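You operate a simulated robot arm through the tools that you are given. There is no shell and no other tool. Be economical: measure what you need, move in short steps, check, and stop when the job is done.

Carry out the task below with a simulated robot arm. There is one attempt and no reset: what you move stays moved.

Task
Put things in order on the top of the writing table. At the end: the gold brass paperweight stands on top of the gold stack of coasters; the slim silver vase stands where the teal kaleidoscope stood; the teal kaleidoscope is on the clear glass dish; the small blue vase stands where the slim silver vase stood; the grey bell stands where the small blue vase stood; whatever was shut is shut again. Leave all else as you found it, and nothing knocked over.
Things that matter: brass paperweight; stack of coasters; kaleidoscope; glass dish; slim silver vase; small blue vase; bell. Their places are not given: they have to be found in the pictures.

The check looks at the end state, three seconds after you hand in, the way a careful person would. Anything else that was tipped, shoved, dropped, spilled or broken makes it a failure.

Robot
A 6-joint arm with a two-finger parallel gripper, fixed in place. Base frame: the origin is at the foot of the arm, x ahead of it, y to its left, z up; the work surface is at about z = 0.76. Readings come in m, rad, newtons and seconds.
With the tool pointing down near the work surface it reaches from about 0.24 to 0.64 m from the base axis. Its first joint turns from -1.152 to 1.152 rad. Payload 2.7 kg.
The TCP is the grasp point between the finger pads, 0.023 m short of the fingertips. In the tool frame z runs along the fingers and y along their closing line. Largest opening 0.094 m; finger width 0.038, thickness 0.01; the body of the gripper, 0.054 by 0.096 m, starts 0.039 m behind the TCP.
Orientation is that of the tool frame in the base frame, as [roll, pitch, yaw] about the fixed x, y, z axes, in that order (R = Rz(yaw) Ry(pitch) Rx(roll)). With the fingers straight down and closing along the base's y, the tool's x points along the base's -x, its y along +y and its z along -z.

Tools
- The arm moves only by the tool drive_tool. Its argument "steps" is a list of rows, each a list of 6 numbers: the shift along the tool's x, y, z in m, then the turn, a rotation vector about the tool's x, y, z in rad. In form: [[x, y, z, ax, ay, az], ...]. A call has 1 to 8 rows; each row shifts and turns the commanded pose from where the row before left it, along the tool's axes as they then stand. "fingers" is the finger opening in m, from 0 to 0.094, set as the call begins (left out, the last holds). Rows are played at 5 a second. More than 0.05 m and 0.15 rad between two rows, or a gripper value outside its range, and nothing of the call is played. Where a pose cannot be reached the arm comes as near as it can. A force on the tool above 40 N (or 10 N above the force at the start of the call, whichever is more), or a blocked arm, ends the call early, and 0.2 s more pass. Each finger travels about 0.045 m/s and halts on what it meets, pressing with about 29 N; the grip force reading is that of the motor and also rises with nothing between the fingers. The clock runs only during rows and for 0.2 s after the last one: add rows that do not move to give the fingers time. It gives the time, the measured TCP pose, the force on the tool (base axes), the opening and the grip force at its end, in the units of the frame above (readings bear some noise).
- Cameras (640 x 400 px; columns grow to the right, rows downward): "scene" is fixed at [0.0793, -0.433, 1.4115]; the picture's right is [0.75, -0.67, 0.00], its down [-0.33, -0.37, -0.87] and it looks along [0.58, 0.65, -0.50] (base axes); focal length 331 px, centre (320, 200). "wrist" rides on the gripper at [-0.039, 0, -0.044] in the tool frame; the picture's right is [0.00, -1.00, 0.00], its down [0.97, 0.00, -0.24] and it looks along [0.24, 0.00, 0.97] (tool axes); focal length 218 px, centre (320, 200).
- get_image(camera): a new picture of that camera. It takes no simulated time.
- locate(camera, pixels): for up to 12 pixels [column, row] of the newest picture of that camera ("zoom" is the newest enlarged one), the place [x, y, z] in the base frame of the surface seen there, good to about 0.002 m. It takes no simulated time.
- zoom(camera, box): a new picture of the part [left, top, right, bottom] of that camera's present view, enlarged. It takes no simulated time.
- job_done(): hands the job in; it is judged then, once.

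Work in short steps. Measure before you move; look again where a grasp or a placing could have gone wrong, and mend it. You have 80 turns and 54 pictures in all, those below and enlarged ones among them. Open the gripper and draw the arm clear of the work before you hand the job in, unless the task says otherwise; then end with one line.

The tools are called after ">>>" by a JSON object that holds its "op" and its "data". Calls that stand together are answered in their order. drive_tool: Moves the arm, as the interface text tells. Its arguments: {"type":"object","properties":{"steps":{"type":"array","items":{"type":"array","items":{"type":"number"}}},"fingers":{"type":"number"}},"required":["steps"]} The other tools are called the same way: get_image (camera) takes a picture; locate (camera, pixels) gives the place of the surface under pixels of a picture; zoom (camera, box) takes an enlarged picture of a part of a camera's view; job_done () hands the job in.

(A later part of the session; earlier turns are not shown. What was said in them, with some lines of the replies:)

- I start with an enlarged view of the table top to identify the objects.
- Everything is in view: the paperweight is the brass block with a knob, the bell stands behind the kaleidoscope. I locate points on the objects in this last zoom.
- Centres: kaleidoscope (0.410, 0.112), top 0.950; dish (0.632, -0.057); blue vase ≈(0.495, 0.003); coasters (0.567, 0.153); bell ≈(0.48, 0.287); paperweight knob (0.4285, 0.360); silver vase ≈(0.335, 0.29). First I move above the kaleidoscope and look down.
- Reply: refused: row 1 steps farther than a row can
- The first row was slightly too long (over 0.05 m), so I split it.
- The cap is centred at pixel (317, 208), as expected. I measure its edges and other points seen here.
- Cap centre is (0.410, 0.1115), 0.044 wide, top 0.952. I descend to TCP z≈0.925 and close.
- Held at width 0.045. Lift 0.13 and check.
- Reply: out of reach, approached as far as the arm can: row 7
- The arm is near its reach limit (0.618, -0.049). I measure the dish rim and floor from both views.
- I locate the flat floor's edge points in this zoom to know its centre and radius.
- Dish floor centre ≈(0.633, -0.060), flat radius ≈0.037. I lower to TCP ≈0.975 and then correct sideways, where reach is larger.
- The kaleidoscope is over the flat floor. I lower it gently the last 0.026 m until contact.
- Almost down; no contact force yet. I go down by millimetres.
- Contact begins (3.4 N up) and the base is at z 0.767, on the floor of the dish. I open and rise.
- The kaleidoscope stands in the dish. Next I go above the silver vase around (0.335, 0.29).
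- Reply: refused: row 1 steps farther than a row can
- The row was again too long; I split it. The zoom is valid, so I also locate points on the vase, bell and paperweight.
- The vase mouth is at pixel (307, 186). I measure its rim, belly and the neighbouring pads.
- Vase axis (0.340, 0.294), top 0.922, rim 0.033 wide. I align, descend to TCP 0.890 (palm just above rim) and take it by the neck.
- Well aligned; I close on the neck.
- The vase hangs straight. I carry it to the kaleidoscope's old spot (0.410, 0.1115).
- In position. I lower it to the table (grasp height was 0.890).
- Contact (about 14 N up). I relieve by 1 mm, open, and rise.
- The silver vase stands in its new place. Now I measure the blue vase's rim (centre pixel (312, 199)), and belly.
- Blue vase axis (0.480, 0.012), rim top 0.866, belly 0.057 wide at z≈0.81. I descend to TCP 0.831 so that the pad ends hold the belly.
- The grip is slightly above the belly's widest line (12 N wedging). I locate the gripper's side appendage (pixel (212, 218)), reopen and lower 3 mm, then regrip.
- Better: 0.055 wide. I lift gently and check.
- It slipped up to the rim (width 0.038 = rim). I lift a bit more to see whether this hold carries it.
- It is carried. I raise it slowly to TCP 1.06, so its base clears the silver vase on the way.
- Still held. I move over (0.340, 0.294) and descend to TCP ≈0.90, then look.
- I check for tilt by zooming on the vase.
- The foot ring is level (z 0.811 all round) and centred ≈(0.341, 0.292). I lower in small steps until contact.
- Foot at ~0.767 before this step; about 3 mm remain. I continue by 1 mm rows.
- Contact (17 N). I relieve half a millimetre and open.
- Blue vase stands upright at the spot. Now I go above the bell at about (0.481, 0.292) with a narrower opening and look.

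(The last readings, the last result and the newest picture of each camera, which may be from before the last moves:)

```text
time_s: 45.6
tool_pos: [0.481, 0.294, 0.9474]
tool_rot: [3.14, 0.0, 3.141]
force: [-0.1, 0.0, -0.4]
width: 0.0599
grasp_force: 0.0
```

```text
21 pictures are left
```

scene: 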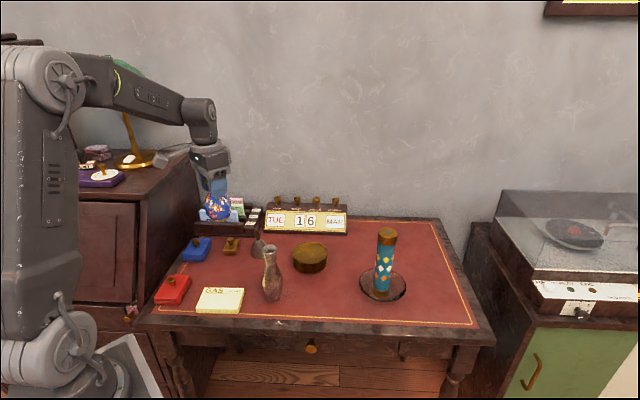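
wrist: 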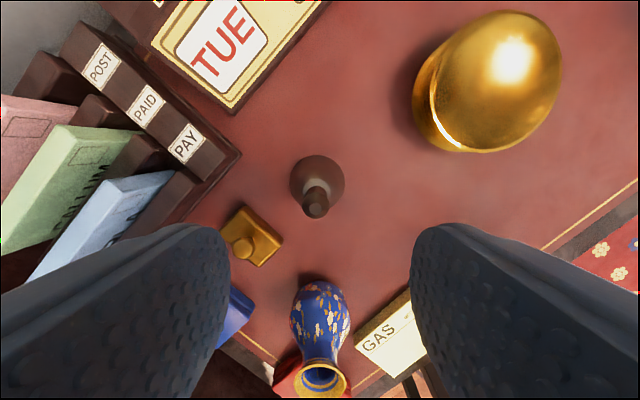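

>>> {"op": "locate", "data": {"camera": "wrist", "pixels": [[315, 208], [318, 184], [293, 183], [341, 183], [317, 158], [200, 178], [222, 160], [246, 246], [232, 208], [276, 242], [258, 262], [228, 240]]}}

>>> {"op": "zoom", "data": {"camera": "wrist", "box": [200, 130, 400, 280]}}

```text
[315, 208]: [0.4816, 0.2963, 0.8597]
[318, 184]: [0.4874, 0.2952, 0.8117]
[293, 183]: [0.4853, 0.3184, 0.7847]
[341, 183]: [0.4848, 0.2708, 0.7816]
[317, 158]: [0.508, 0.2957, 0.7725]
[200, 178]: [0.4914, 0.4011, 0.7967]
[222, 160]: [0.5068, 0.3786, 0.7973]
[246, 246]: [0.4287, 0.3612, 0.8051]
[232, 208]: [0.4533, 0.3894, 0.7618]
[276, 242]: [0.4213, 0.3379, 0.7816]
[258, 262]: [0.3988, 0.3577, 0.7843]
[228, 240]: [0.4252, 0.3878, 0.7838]
```

```text
2.67 times, centred on (300, 205) of wrist
```

zoom: 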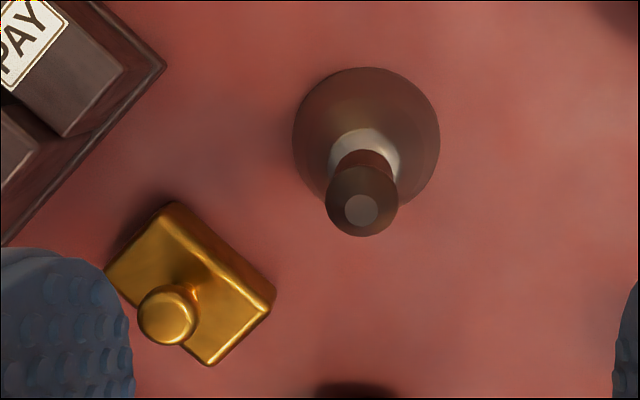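

Bell axis (0.482, 0.295), top 0.860; the letter rack edge is 0.09 m away. I descend to TCP 0.836 and grip the handle.

>>> {"op": "drive_tool", "data": {"steps": [[-0.001, 0.001, 0.04, 0, 0, 0], [0, 0, 0.04, 0, 0, 0], [0, 0, 0.031, 0, 0, 0], [0, 0, 0, 0, 0, 0]]}}

>>> {"op": "drive_tool", "data": {"steps": [[0, 0, 0, 0, 0, 0], [0, 0, 0, 0, 0, 0], [0, 0, 0, 0, 0, 0], [0, 0, 0, 0, 0, 0], [0, 0, 0, 0, 0, 0]], "fingers": 0.0}}

>>> {"op": "drive_tool", "data": {"steps": [[0, 0, -0.005, 0, 0, 0], [0, 0, -0.015, 0, 0, 0], [0, 0, -0.03, 0, 0, 0], [0, 0, 0, 0, 0, 0]]}}

>>> {"op": "zoom", "data": {"camera": "scene", "box": [210, 190, 310, 280]}}

```text
time_s: 46.6
tool_pos: [0.4824, 0.2958, 0.8356]
tool_rot: [-3.14, -0.001, 3.142]
force: [0.3, 1.1, 0.5]
width: 0.0603
grasp_force: 0.0
```

```text
time_s: 47.8
tool_pos: [0.4822, 0.2953, 0.837]
tool_rot: [3.141, -0.001, -3.14]
force: [0.7, 0.2, 0.4]
width: 0.0168
grasp_force: 29.2
```

```text
time_s: 48.8
tool_pos: [0.4817, 0.2947, 0.885]
tool_rot: [3.141, 0.0, 3.141]
force: [0.1, -0.2, -1.4]
width: 0.017
grasp_force: 29.4
```

```text
4.44 times, centred on (260, 235) of scene
```

zoom: 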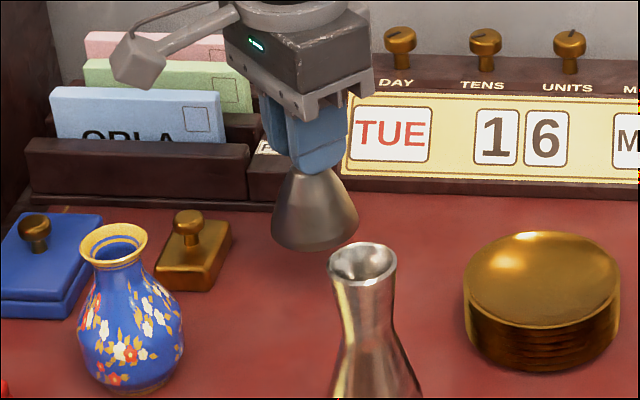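

Bell held straight. I raise it so that the gripper's appendage clears the silver vase, then carry it to (0.480, 0.012).

>>> {"op": "drive_tool", "data": {"steps": [[0, 0, -0.04, 0, 0, 0], [0, 0, -0.04, 0, 0, 0], [-0.004, -0.03, 0, 0, 0, 0], [-0.004, -0.045, 0, 0, 0, 0], [0, -0.045, 0, 0, 0, 0], [0, -0.045, 0, 0, 0, 0], [0, -0.045, 0, 0, 0, 0], [0, 0, 0, 0, 0, 0]]}}

>>> {"op": "drive_tool", "data": {"steps": [[0.005, -0.04, 0, 0, 0, 0], [0.005, -0.033, 0, 0, 0, 0], [0, 0, 0.03, 0, 0, 0], [0, 0, 0.04, 0, 0, 0], [0, 0, 0.03, 0, 0, 0], [0, 0, 0, 0, 0, 0]]}}

>>> {"op": "zoom", "data": {"camera": "scene", "box": [250, 220, 370, 320]}}

```text
time_s: 50.6
tool_pos: [0.4875, 0.0821, 0.9663]
tool_rot: [-3.141, -0.001, -3.139]
force: [0.2, 0.3, -1.4]
width: 0.017
grasp_force: 29.4
```

```text
time_s: 52.0
tool_pos: [0.4812, 0.0098, 0.8676]
tool_rot: [3.141, 0.0, 3.141]
force: [-0.1, 0.0, -1.1]
width: 0.0168
grasp_force: 28.9
```

```text
4.00 times, centred on (310, 270) of scene
```

zoom: 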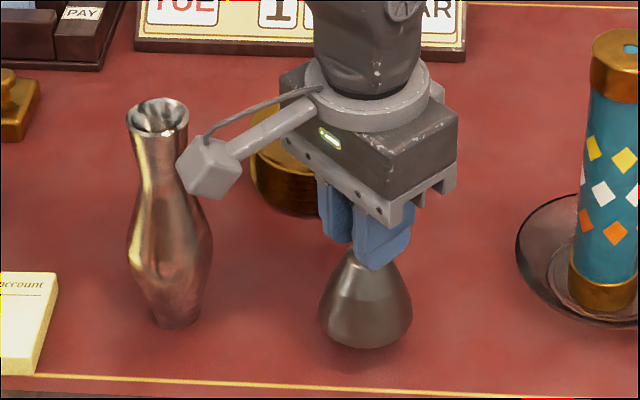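

Over the spot. I lower it; contact is expected at TCP 0.836.

>>> {"op": "drive_tool", "data": {"steps": [[0.001, 0.002, 0.015, 0, 0, 0], [0, 0, 0.01, 0, 0, 0], [0, 0, 0.003, 0, 0, 0], [0, 0, 0.001, 0, 0, 0], [0, 0, 0.001, 0, 0, 0], [0, 0, 0, 0, 0, 0]]}}

>>> {"op": "drive_tool", "data": {"steps": [[0, 0, 0.0005, 0, 0, 0], [0, 0, 0, 0, 0, 0]]}}

```text
time_s: 53.4
tool_pos: [0.4798, 0.0113, 0.8362]
tool_rot: [3.141, -0.001, -3.141]
force: [-0.5, -0.1, -0.8]
width: 0.0169
grasp_force: 28.6
```

```text
time_s: 54.0
tool_pos: [0.4793, 0.0123, 0.8366]
tool_rot: [3.14, 0.001, 3.142]
force: [0.3, -0.1, -0.6]
width: 0.0169
grasp_force: 29.2
```

Not quite touching; two more half-millimetre rows.

>>> {"op": "drive_tool", "data": {"steps": [[0, 0, 0.0007, 0, 0, 0], [0, 0, 0.0007, 0, 0, 0], [0, 0, 0, 0, 0, 0]]}}

```text
time_s: 54.8
tool_pos: [0.4796, 0.0119, 0.8351]
tool_rot: [3.141, 0.005, 3.141]
force: [-5.6, -2.6, 20.3]
width: 0.0169
grasp_force: 28.5
```

Contact. I relieve, open and rise, then look.

>>> {"op": "drive_tool", "data": {"steps": [[0, 0, -0.0008, 0, 0, 0], [0, 0, 0, 0, 0, 0]]}}

>>> {"op": "drive_tool", "data": {"steps": [[0, 0, 0, 0, 0, 0], [0, 0, 0, 0, 0, 0], [0, 0, 0, 0, 0, 0], [0, 0, 0, 0, 0, 0]], "fingers": 0.06}}

>>> {"op": "drive_tool", "data": {"steps": [[0, 0, -0.03, 0, 0, 0], [0, 0, -0.045, 0, 0, 0], [0, 0, -0.045, 0, 0, 0], [0, 0, -0.03, 0, 0, 0], [0, 0.045, 0, 0, 0, 0], [0, 0.045, 0, 0, 0, 0], [0, 0.045, 0, 0, 0, 0], [0, 0.045, 0, 0, 0, 0]]}}

>>> {"op": "drive_tool", "data": {"steps": [[0.01, 0.045, 0, 0, 0, 0], [0.01, 0.045, 0, 0, 0, 0], [0.02, 0.045, 0, 0, 0, 0], [0.014, 0.034, 0, 0, 0, 0], [0, 0, 0, 0, 0, 0]]}}

>>> {"op": "get_image", "data": {"camera": "scene"}}

>>> {"op": "get_image", "data": {"camera": "wrist"}}

```text
time_s: 55.4
tool_pos: [0.4798, 0.0122, 0.8347]
tool_rot: [-3.14, 0.005, 3.14]
force: [1.4, -4.8, 14.1]
width: 0.0167
grasp_force: 29.0
```

```text
time_s: 56.4
tool_pos: [0.479, 0.0125, 0.8356]
tool_rot: [3.141, 0.002, 3.141]
force: [-0.1, 0.3, 0.5]
width: 0.06
grasp_force: 0.0
```

```text
time_s: 58.2
tool_pos: [0.4794, 0.1918, 0.9822]
tool_rot: [3.141, 0.0, -3.14]
force: [-0.4, 1.1, 0.2]
width: 0.0598
grasp_force: 0.0
```

```text
time_s: 59.4
tool_pos: [0.4249, 0.3621, 0.984]
tool_rot: [-3.141, 0.001, 3.141]
force: [-0.6, -0.5, 0.1]
width: 0.0598
grasp_force: 0.1
```

```text
17 pictures are left
```

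scene: 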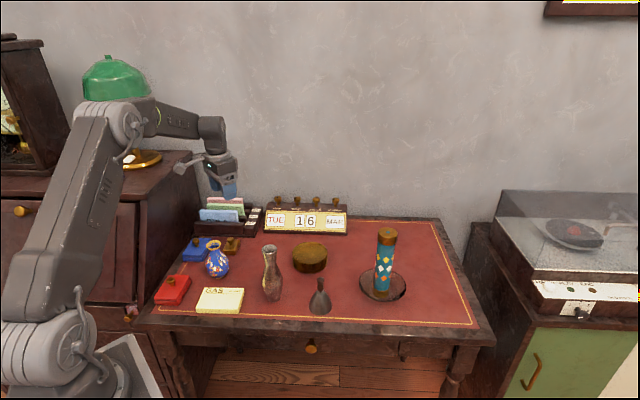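

```text
16 pictures are left
```

wrist: 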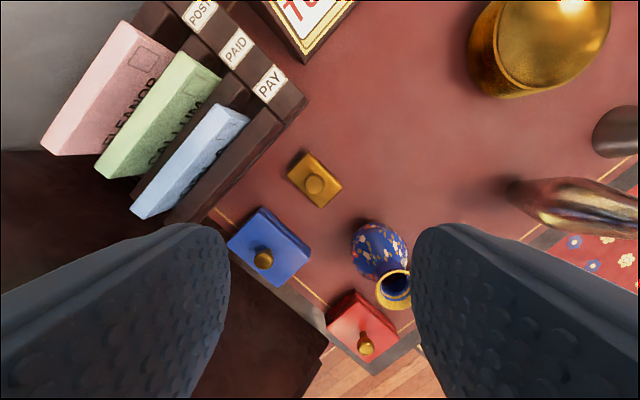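

All placed well. Now the paperweight: I zoom from the wrist to measure its knob and block.

>>> {"op": "zoom", "data": {"camera": "wrist", "box": [260, 130, 380, 220]}}

>>> {"op": "locate", "data": {"camera": "zoom", "pixels": [[288, 292], [290, 262], [252, 270], [325, 290], [286, 330], [200, 210], [255, 120], [420, 270], [330, 395], [320, 200], [240, 200], [370, 330]]}}

>>> {"op": "zoom", "data": {"camera": "scene", "box": [200, 220, 260, 260]}}

```text
4.44 times, centred on (320, 175) of wrist
```

zoom: 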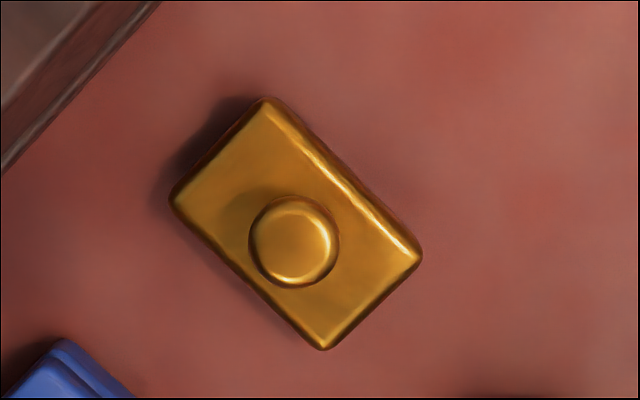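

```text
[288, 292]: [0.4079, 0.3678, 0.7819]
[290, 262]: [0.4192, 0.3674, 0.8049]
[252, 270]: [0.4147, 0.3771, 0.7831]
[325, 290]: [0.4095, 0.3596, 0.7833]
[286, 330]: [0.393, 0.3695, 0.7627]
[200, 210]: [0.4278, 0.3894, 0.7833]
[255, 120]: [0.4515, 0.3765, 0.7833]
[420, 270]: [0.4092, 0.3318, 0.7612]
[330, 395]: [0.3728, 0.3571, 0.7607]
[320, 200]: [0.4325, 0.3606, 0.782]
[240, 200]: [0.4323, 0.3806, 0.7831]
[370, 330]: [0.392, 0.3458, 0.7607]
```

```text
10.00 times, centred on (230, 240) of scene
```

zoom: 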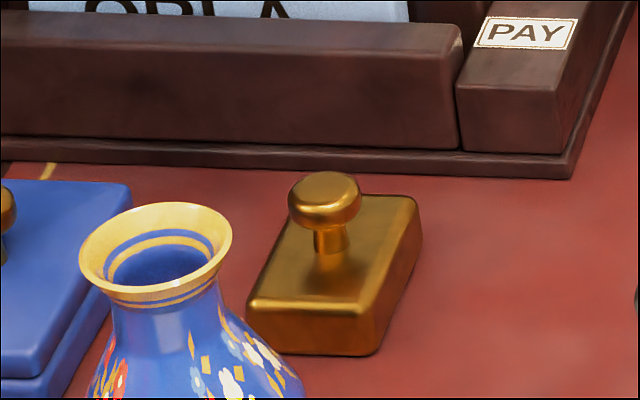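

I pin down the knob by a fresh zoom and its edges.

>>> {"op": "zoom", "data": {"camera": "wrist", "box": [260, 130, 380, 220]}}

>>> {"op": "locate", "data": {"camera": "zoom", "pixels": [[293, 243], [257, 243], [330, 243], [293, 205], [293, 278], [180, 195], [268, 103], [414, 252], [320, 345]]}}

```text
4.44 times, centred on (320, 175) of wrist
```

zoom: 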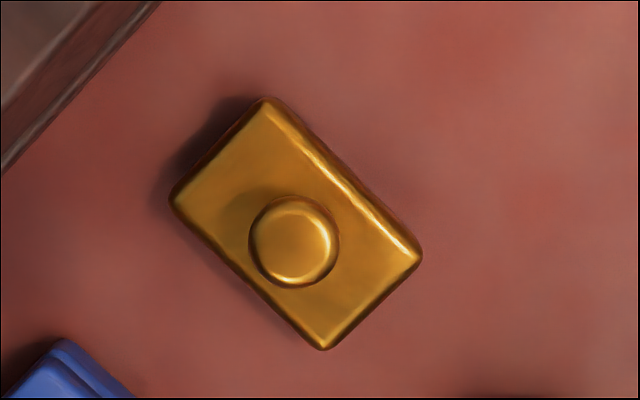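

```text
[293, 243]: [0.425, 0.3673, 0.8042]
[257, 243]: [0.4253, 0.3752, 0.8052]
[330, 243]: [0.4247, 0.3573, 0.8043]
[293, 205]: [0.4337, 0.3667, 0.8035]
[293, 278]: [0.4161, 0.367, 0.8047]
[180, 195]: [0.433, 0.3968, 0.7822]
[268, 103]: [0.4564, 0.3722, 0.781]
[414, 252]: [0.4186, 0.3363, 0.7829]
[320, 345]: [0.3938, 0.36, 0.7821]
```

Knob centre (0.425, 0.3665), 0.021 wide, top 0.805; block top 0.783. I descend to TCP 0.811 (tips 5 mm above the block) and grip the knob.

>>> {"op": "drive_tool", "data": {"steps": [[0, 0.0045, 0.04, 0, 0, 0], [0, 0, 0.045, 0, 0, 0], [0, 0, 0.045, 0, 0, 0], [0, 0, 0.03, 0, 0, 0], [0, 0, 0.013, 0, 0, 0], [0, 0, 0, 0, 0, 0]]}}

>>> {"op": "drive_tool", "data": {"steps": [[0, 0, 0, 0, 0, 0], [0, 0, 0, 0, 0, 0], [0, 0, 0, 0, 0, 0], [0, 0, 0, 0, 0, 0], [0, 0, 0, 0, 0, 0]], "fingers": 0.0}}

>>> {"op": "drive_tool", "data": {"steps": [[0, 0, -0.005, 0, 0, 0], [0, 0, -0.015, 0, 0, 0], [0, 0, -0.03, 0, 0, 0], [0, 0, 0, 0, 0, 0]]}}

>>> {"op": "zoom", "data": {"camera": "scene", "box": [180, 190, 300, 280]}}

```text
time_s: 60.8
tool_pos: [0.4242, 0.3666, 0.8124]
tool_rot: [-3.141, 0.0, 3.141]
force: [0.2, 0.4, 0.5]
width: 0.0602
grasp_force: 0.0
```

```text
time_s: 62.0
tool_pos: [0.4237, 0.367, 0.8129]
tool_rot: [-3.141, -0.001, 3.14]
force: [0.0, 0.9, 0.0]
width: 0.0213
grasp_force: 28.6
```

```text
time_s: 63.0
tool_pos: [0.4244, 0.3663, 0.8615]
tool_rot: [3.141, 0.0, 3.141]
force: [0.2, -0.2, -4.8]
width: 0.0214
grasp_force: 28.9
```

```text
4.44 times, centred on (240, 235) of scene
```

zoom: 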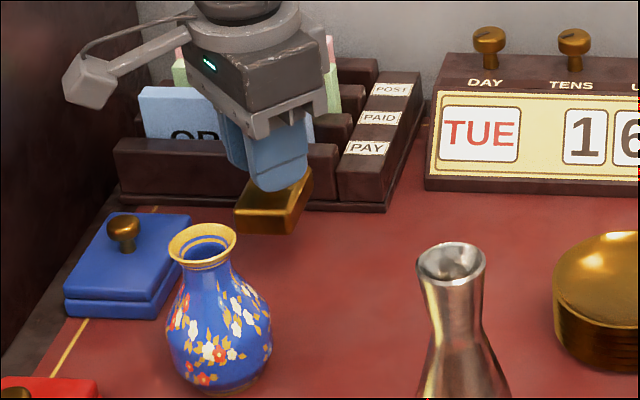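

Held level. I raise it and carry it over the coasters (0.567, 0.154).

>>> {"op": "drive_tool", "data": {"steps": [[0, 0, -0.035, 0, 0, 0], [0, 0, -0.035, 0, 0, 0], [-0.025, -0.03, 0, 0, 0, 0], [-0.025, -0.04, 0, 0, 0, 0], [-0.025, -0.04, 0, 0, 0, 0], [-0.025, -0.04, 0, 0, 0, 0], [-0.0215, -0.031, 0, 0, 0, 0], [-0.0215, -0.031, 0, 0, 0, 0]]}}

>>> {"op": "drive_tool", "data": {"steps": [[0, 0, 0.02, 0, 0, 0], [0, 0, 0, 0, 0, 0]]}}

>>> {"op": "zoom", "data": {"camera": "scene", "box": [260, 200, 360, 290]}}

>>> {"op": "get_image", "data": {"camera": "wrist"}}

```text
time_s: 64.8
tool_pos: [0.5673, 0.156, 0.9312]
tool_rot: [3.14, 0.0, -3.141]
force: [0.4, 0.3, -4.5]
width: 0.0211
grasp_force: 29.1
```

```text
time_s: 65.4
tool_pos: [0.5682, 0.1546, 0.9116]
tool_rot: [3.139, 0.002, 3.142]
force: [0.2, 0.5, -4.2]
width: 0.021
grasp_force: 29.2
```

```text
4.44 times, centred on (310, 245) of scene
```

zoom: 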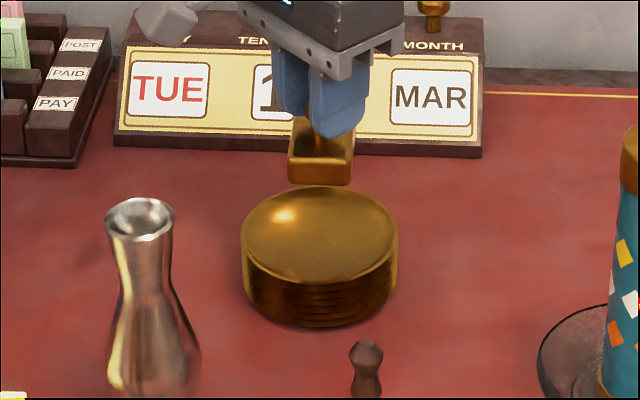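

```text
10 pictures are left
```

wrist: 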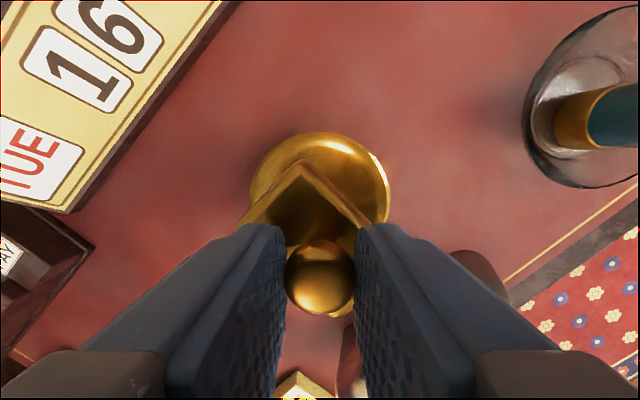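

I measure the coaster top's rim points in the zoom to centre it.

>>> {"op": "locate", "data": {"camera": "zoom", "pixels": [[247, 240], [393, 240], [318, 192], [322, 277], [280, 200], [365, 268], [275, 268], [362, 203], [320, 240], [320, 262]]}}

```text
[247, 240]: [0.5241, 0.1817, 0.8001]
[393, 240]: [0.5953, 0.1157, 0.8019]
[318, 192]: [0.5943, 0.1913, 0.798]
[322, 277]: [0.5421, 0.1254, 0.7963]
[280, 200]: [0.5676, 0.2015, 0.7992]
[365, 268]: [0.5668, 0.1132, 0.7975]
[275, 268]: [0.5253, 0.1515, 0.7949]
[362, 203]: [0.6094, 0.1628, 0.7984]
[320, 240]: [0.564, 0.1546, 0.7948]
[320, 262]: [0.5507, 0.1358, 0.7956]
```

Stack centre (0.567, 0.155), top 0.795–0.80; I'm centred. Lowering: contact expected near TCP 0.848–0.853.

>>> {"op": "drive_tool", "data": {"steps": [[0.001, 0, 0.03, 0, 0, 0], [0, 0, 0.02, 0, 0, 0], [0, 0, 0.004, 0, 0, 0], [0, 0, 0, 0, 0, 0]]}}

>>> {"op": "drive_tool", "data": {"steps": [[0, 0, 0.0015, 0, 0, 0], [0, 0, 0.0015, 0, 0, 0], [0, 0, 0.0015, 0, 0, 0], [0, 0, 0, 0, 0, 0]]}}

```text
time_s: 66.4
tool_pos: [0.5661, 0.155, 0.8574]
tool_rot: [3.141, -0.001, 3.141]
force: [0.1, -0.5, -4.1]
width: 0.0214
grasp_force: 28.6
```

```text
time_s: 67.4
tool_pos: [0.5663, 0.1535, 0.8544]
tool_rot: [-3.141, 0.001, 3.142]
force: [-0.4, 0.6, -4.9]
width: 0.0212
grasp_force: 29.2
```

>>> {"op": "drive_tool", "data": {"steps": [[0, 0, 0.001, 0, 0, 0], [0, 0, 0.001, 0, 0, 0], [0, 0, 0.001, 0, 0, 0], [0, 0, 0, 0, 0, 0]]}}

>>> {"op": "zoom", "data": {"camera": "scene", "box": [280, 220, 340, 280]}}

```text
time_s: 68.4
tool_pos: [0.5679, 0.1559, 0.85]
tool_rot: [-3.141, 0.0, -3.141]
force: [0.3, -0.4, -3.9]
width: 0.0212
grasp_force: 29.0
```

```text
6.67 times, centred on (310, 250) of scene
```

zoom: 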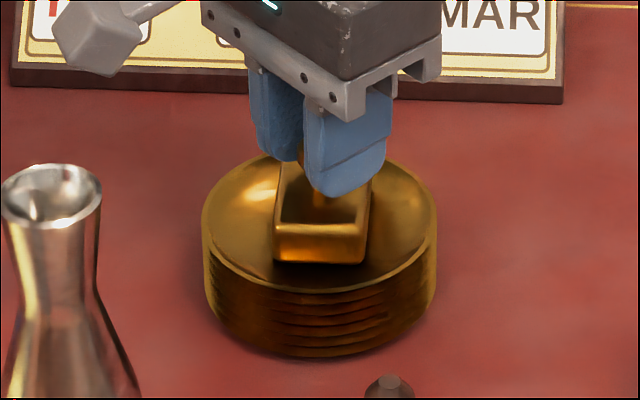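

Nearly there, well centred; the last millimetres by 0.7 mm rows.

>>> {"op": "drive_tool", "data": {"steps": [[0, 0, 0.0007, 0, 0, 0], [0, 0, 0.0007, 0, 0, 0], [0, 0, 0, 0, 0, 0]]}}

```text
time_s: 69.2
tool_pos: [0.5677, 0.1555, 0.85]
tool_rot: [3.139, 0.002, 3.141]
force: [-2.7, 3.8, -0.2]
width: 0.0213
grasp_force: 28.8
```

Contact begins. Half a millimetre more, then open and rise.

>>> {"op": "drive_tool", "data": {"steps": [[0, 0, 0.0005, 0, 0, 0], [0, 0, 0, 0, 0, 0]]}}

>>> {"op": "drive_tool", "data": {"steps": [[0, 0, 0, 0, 0, 0], [0, 0, 0, 0, 0, 0], [0, 0, 0, 0, 0, 0], [0, 0, 0, 0, 0, 0]], "fingers": 0.06}}

>>> {"op": "drive_tool", "data": {"steps": [[0, 0, -0.02, 0, 0, 0], [0, 0, -0.045, 0, 0, 0], [0, 0, -0.045, 0, 0, 0], [0, 0, -0.045, 0, 0, 0], [0, 0, -0.045, 0, 0, 0], [0.04, 0, -0.02, 0, 0, 0], [0.045, 0, 0, 0, 0, 0], [0.045, 0, 0, 0, 0, 0]]}}

>>> {"op": "get_image", "data": {"camera": "wrist"}}

>>> {"op": "zoom", "data": {"camera": "scene", "box": [140, 190, 440, 330]}}

```text
time_s: 69.8
tool_pos: [0.5671, 0.1551, 0.8491]
tool_rot: [3.139, 0.001, -3.14]
force: [-3.6, 6.9, 7.7]
width: 0.0213
grasp_force: 28.6
```

```text
time_s: 70.8
tool_pos: [0.5674, 0.1541, 0.8493]
tool_rot: [-3.141, 0.0, -3.14]
force: [1.3, 1.3, 0.7]
width: 0.06
grasp_force: 0.1
```

```text
time_s: 72.6
tool_pos: [0.4374, 0.1549, 1.0681]
tool_rot: [3.141, 0.002, -3.141]
force: [-0.3, -0.5, -0.3]
width: 0.06
grasp_force: 0.1
```

```text
8 pictures are left
```

wrist: 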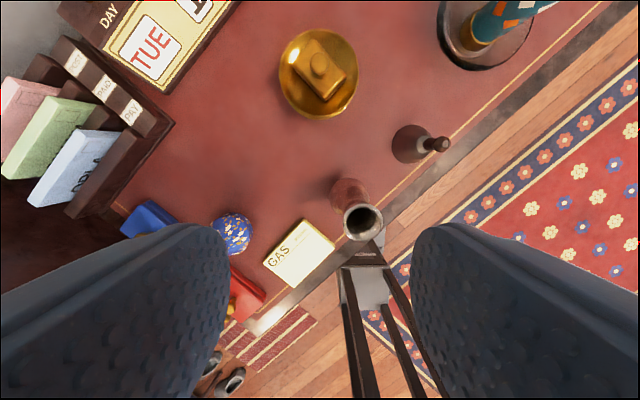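

```text
2.13 times, centred on (290, 260) of scene
```

zoom: 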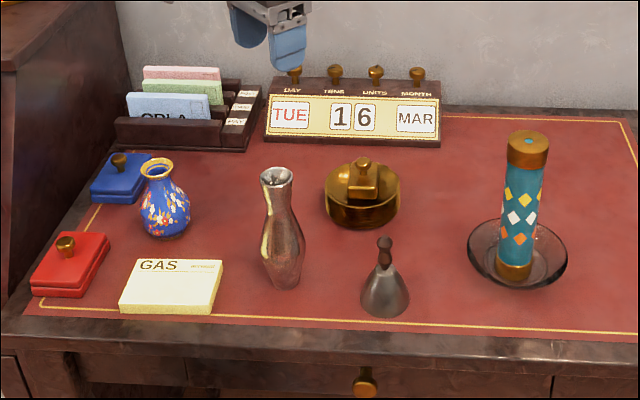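

All stand as wanted. A quick position check of the silver vase's mouth, the bell and the paperweight.

>>> {"op": "locate", "data": {"camera": "wrist", "pixels": [[345, 220], [380, 220], [362, 204], [362, 238], [441, 144], [319, 64]]}}

>>> {"op": "locate", "data": {"camera": "zoom", "pixels": [[142, 172], [173, 168], [157, 160], [157, 180], [384, 242], [516, 140]]}}

```text
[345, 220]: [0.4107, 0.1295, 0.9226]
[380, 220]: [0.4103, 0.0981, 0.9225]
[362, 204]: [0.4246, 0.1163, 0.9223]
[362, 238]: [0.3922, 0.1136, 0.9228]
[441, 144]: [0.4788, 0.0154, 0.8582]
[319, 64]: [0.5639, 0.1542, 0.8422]
```

```text
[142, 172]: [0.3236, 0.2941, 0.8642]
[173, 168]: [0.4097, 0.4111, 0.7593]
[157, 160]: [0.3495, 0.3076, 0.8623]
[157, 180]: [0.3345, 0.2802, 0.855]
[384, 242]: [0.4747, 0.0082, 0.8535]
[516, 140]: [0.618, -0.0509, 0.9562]
```

Everything is within a few mm of target. I open fully, draw the arm up, and hand in.

>>> {"op": "drive_tool", "data": {"steps": [[0, -0.03, -0.02, 0, 0, 0], [0.03, -0.03, 0, 0, 0, 0], [0, 0, 0, 0, 0, 0], [0, 0, 0, 0, 0, 0]], "fingers": 0.094}}

>>> {"op": "get_image", "data": {"camera": "scene"}}

```text
time_s: 73.6
tool_pos: [0.4081, 0.0939, 1.0876]
tool_rot: [3.141, 0.0, -3.14]
force: [0.1, 0.4, -0.3]
width: 0.0937
grasp_force: 0.1
```

```text
6 pictures are left
```

scene: 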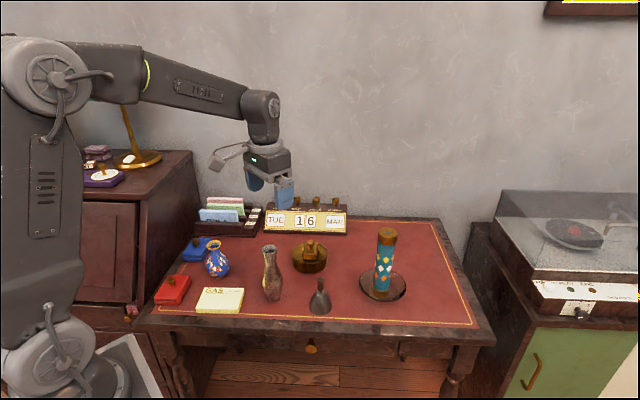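

The final picture shows all objects upright in place and the arm clear; I hand in.

>>> {"op": "job_done", "data": {}}

```text
The job is handed in.
```

The job is handed in: all five objects stand upright in their new places, within a few millimetres where I measured, nothing was knocked over, and nothing needed to be opened or shut.
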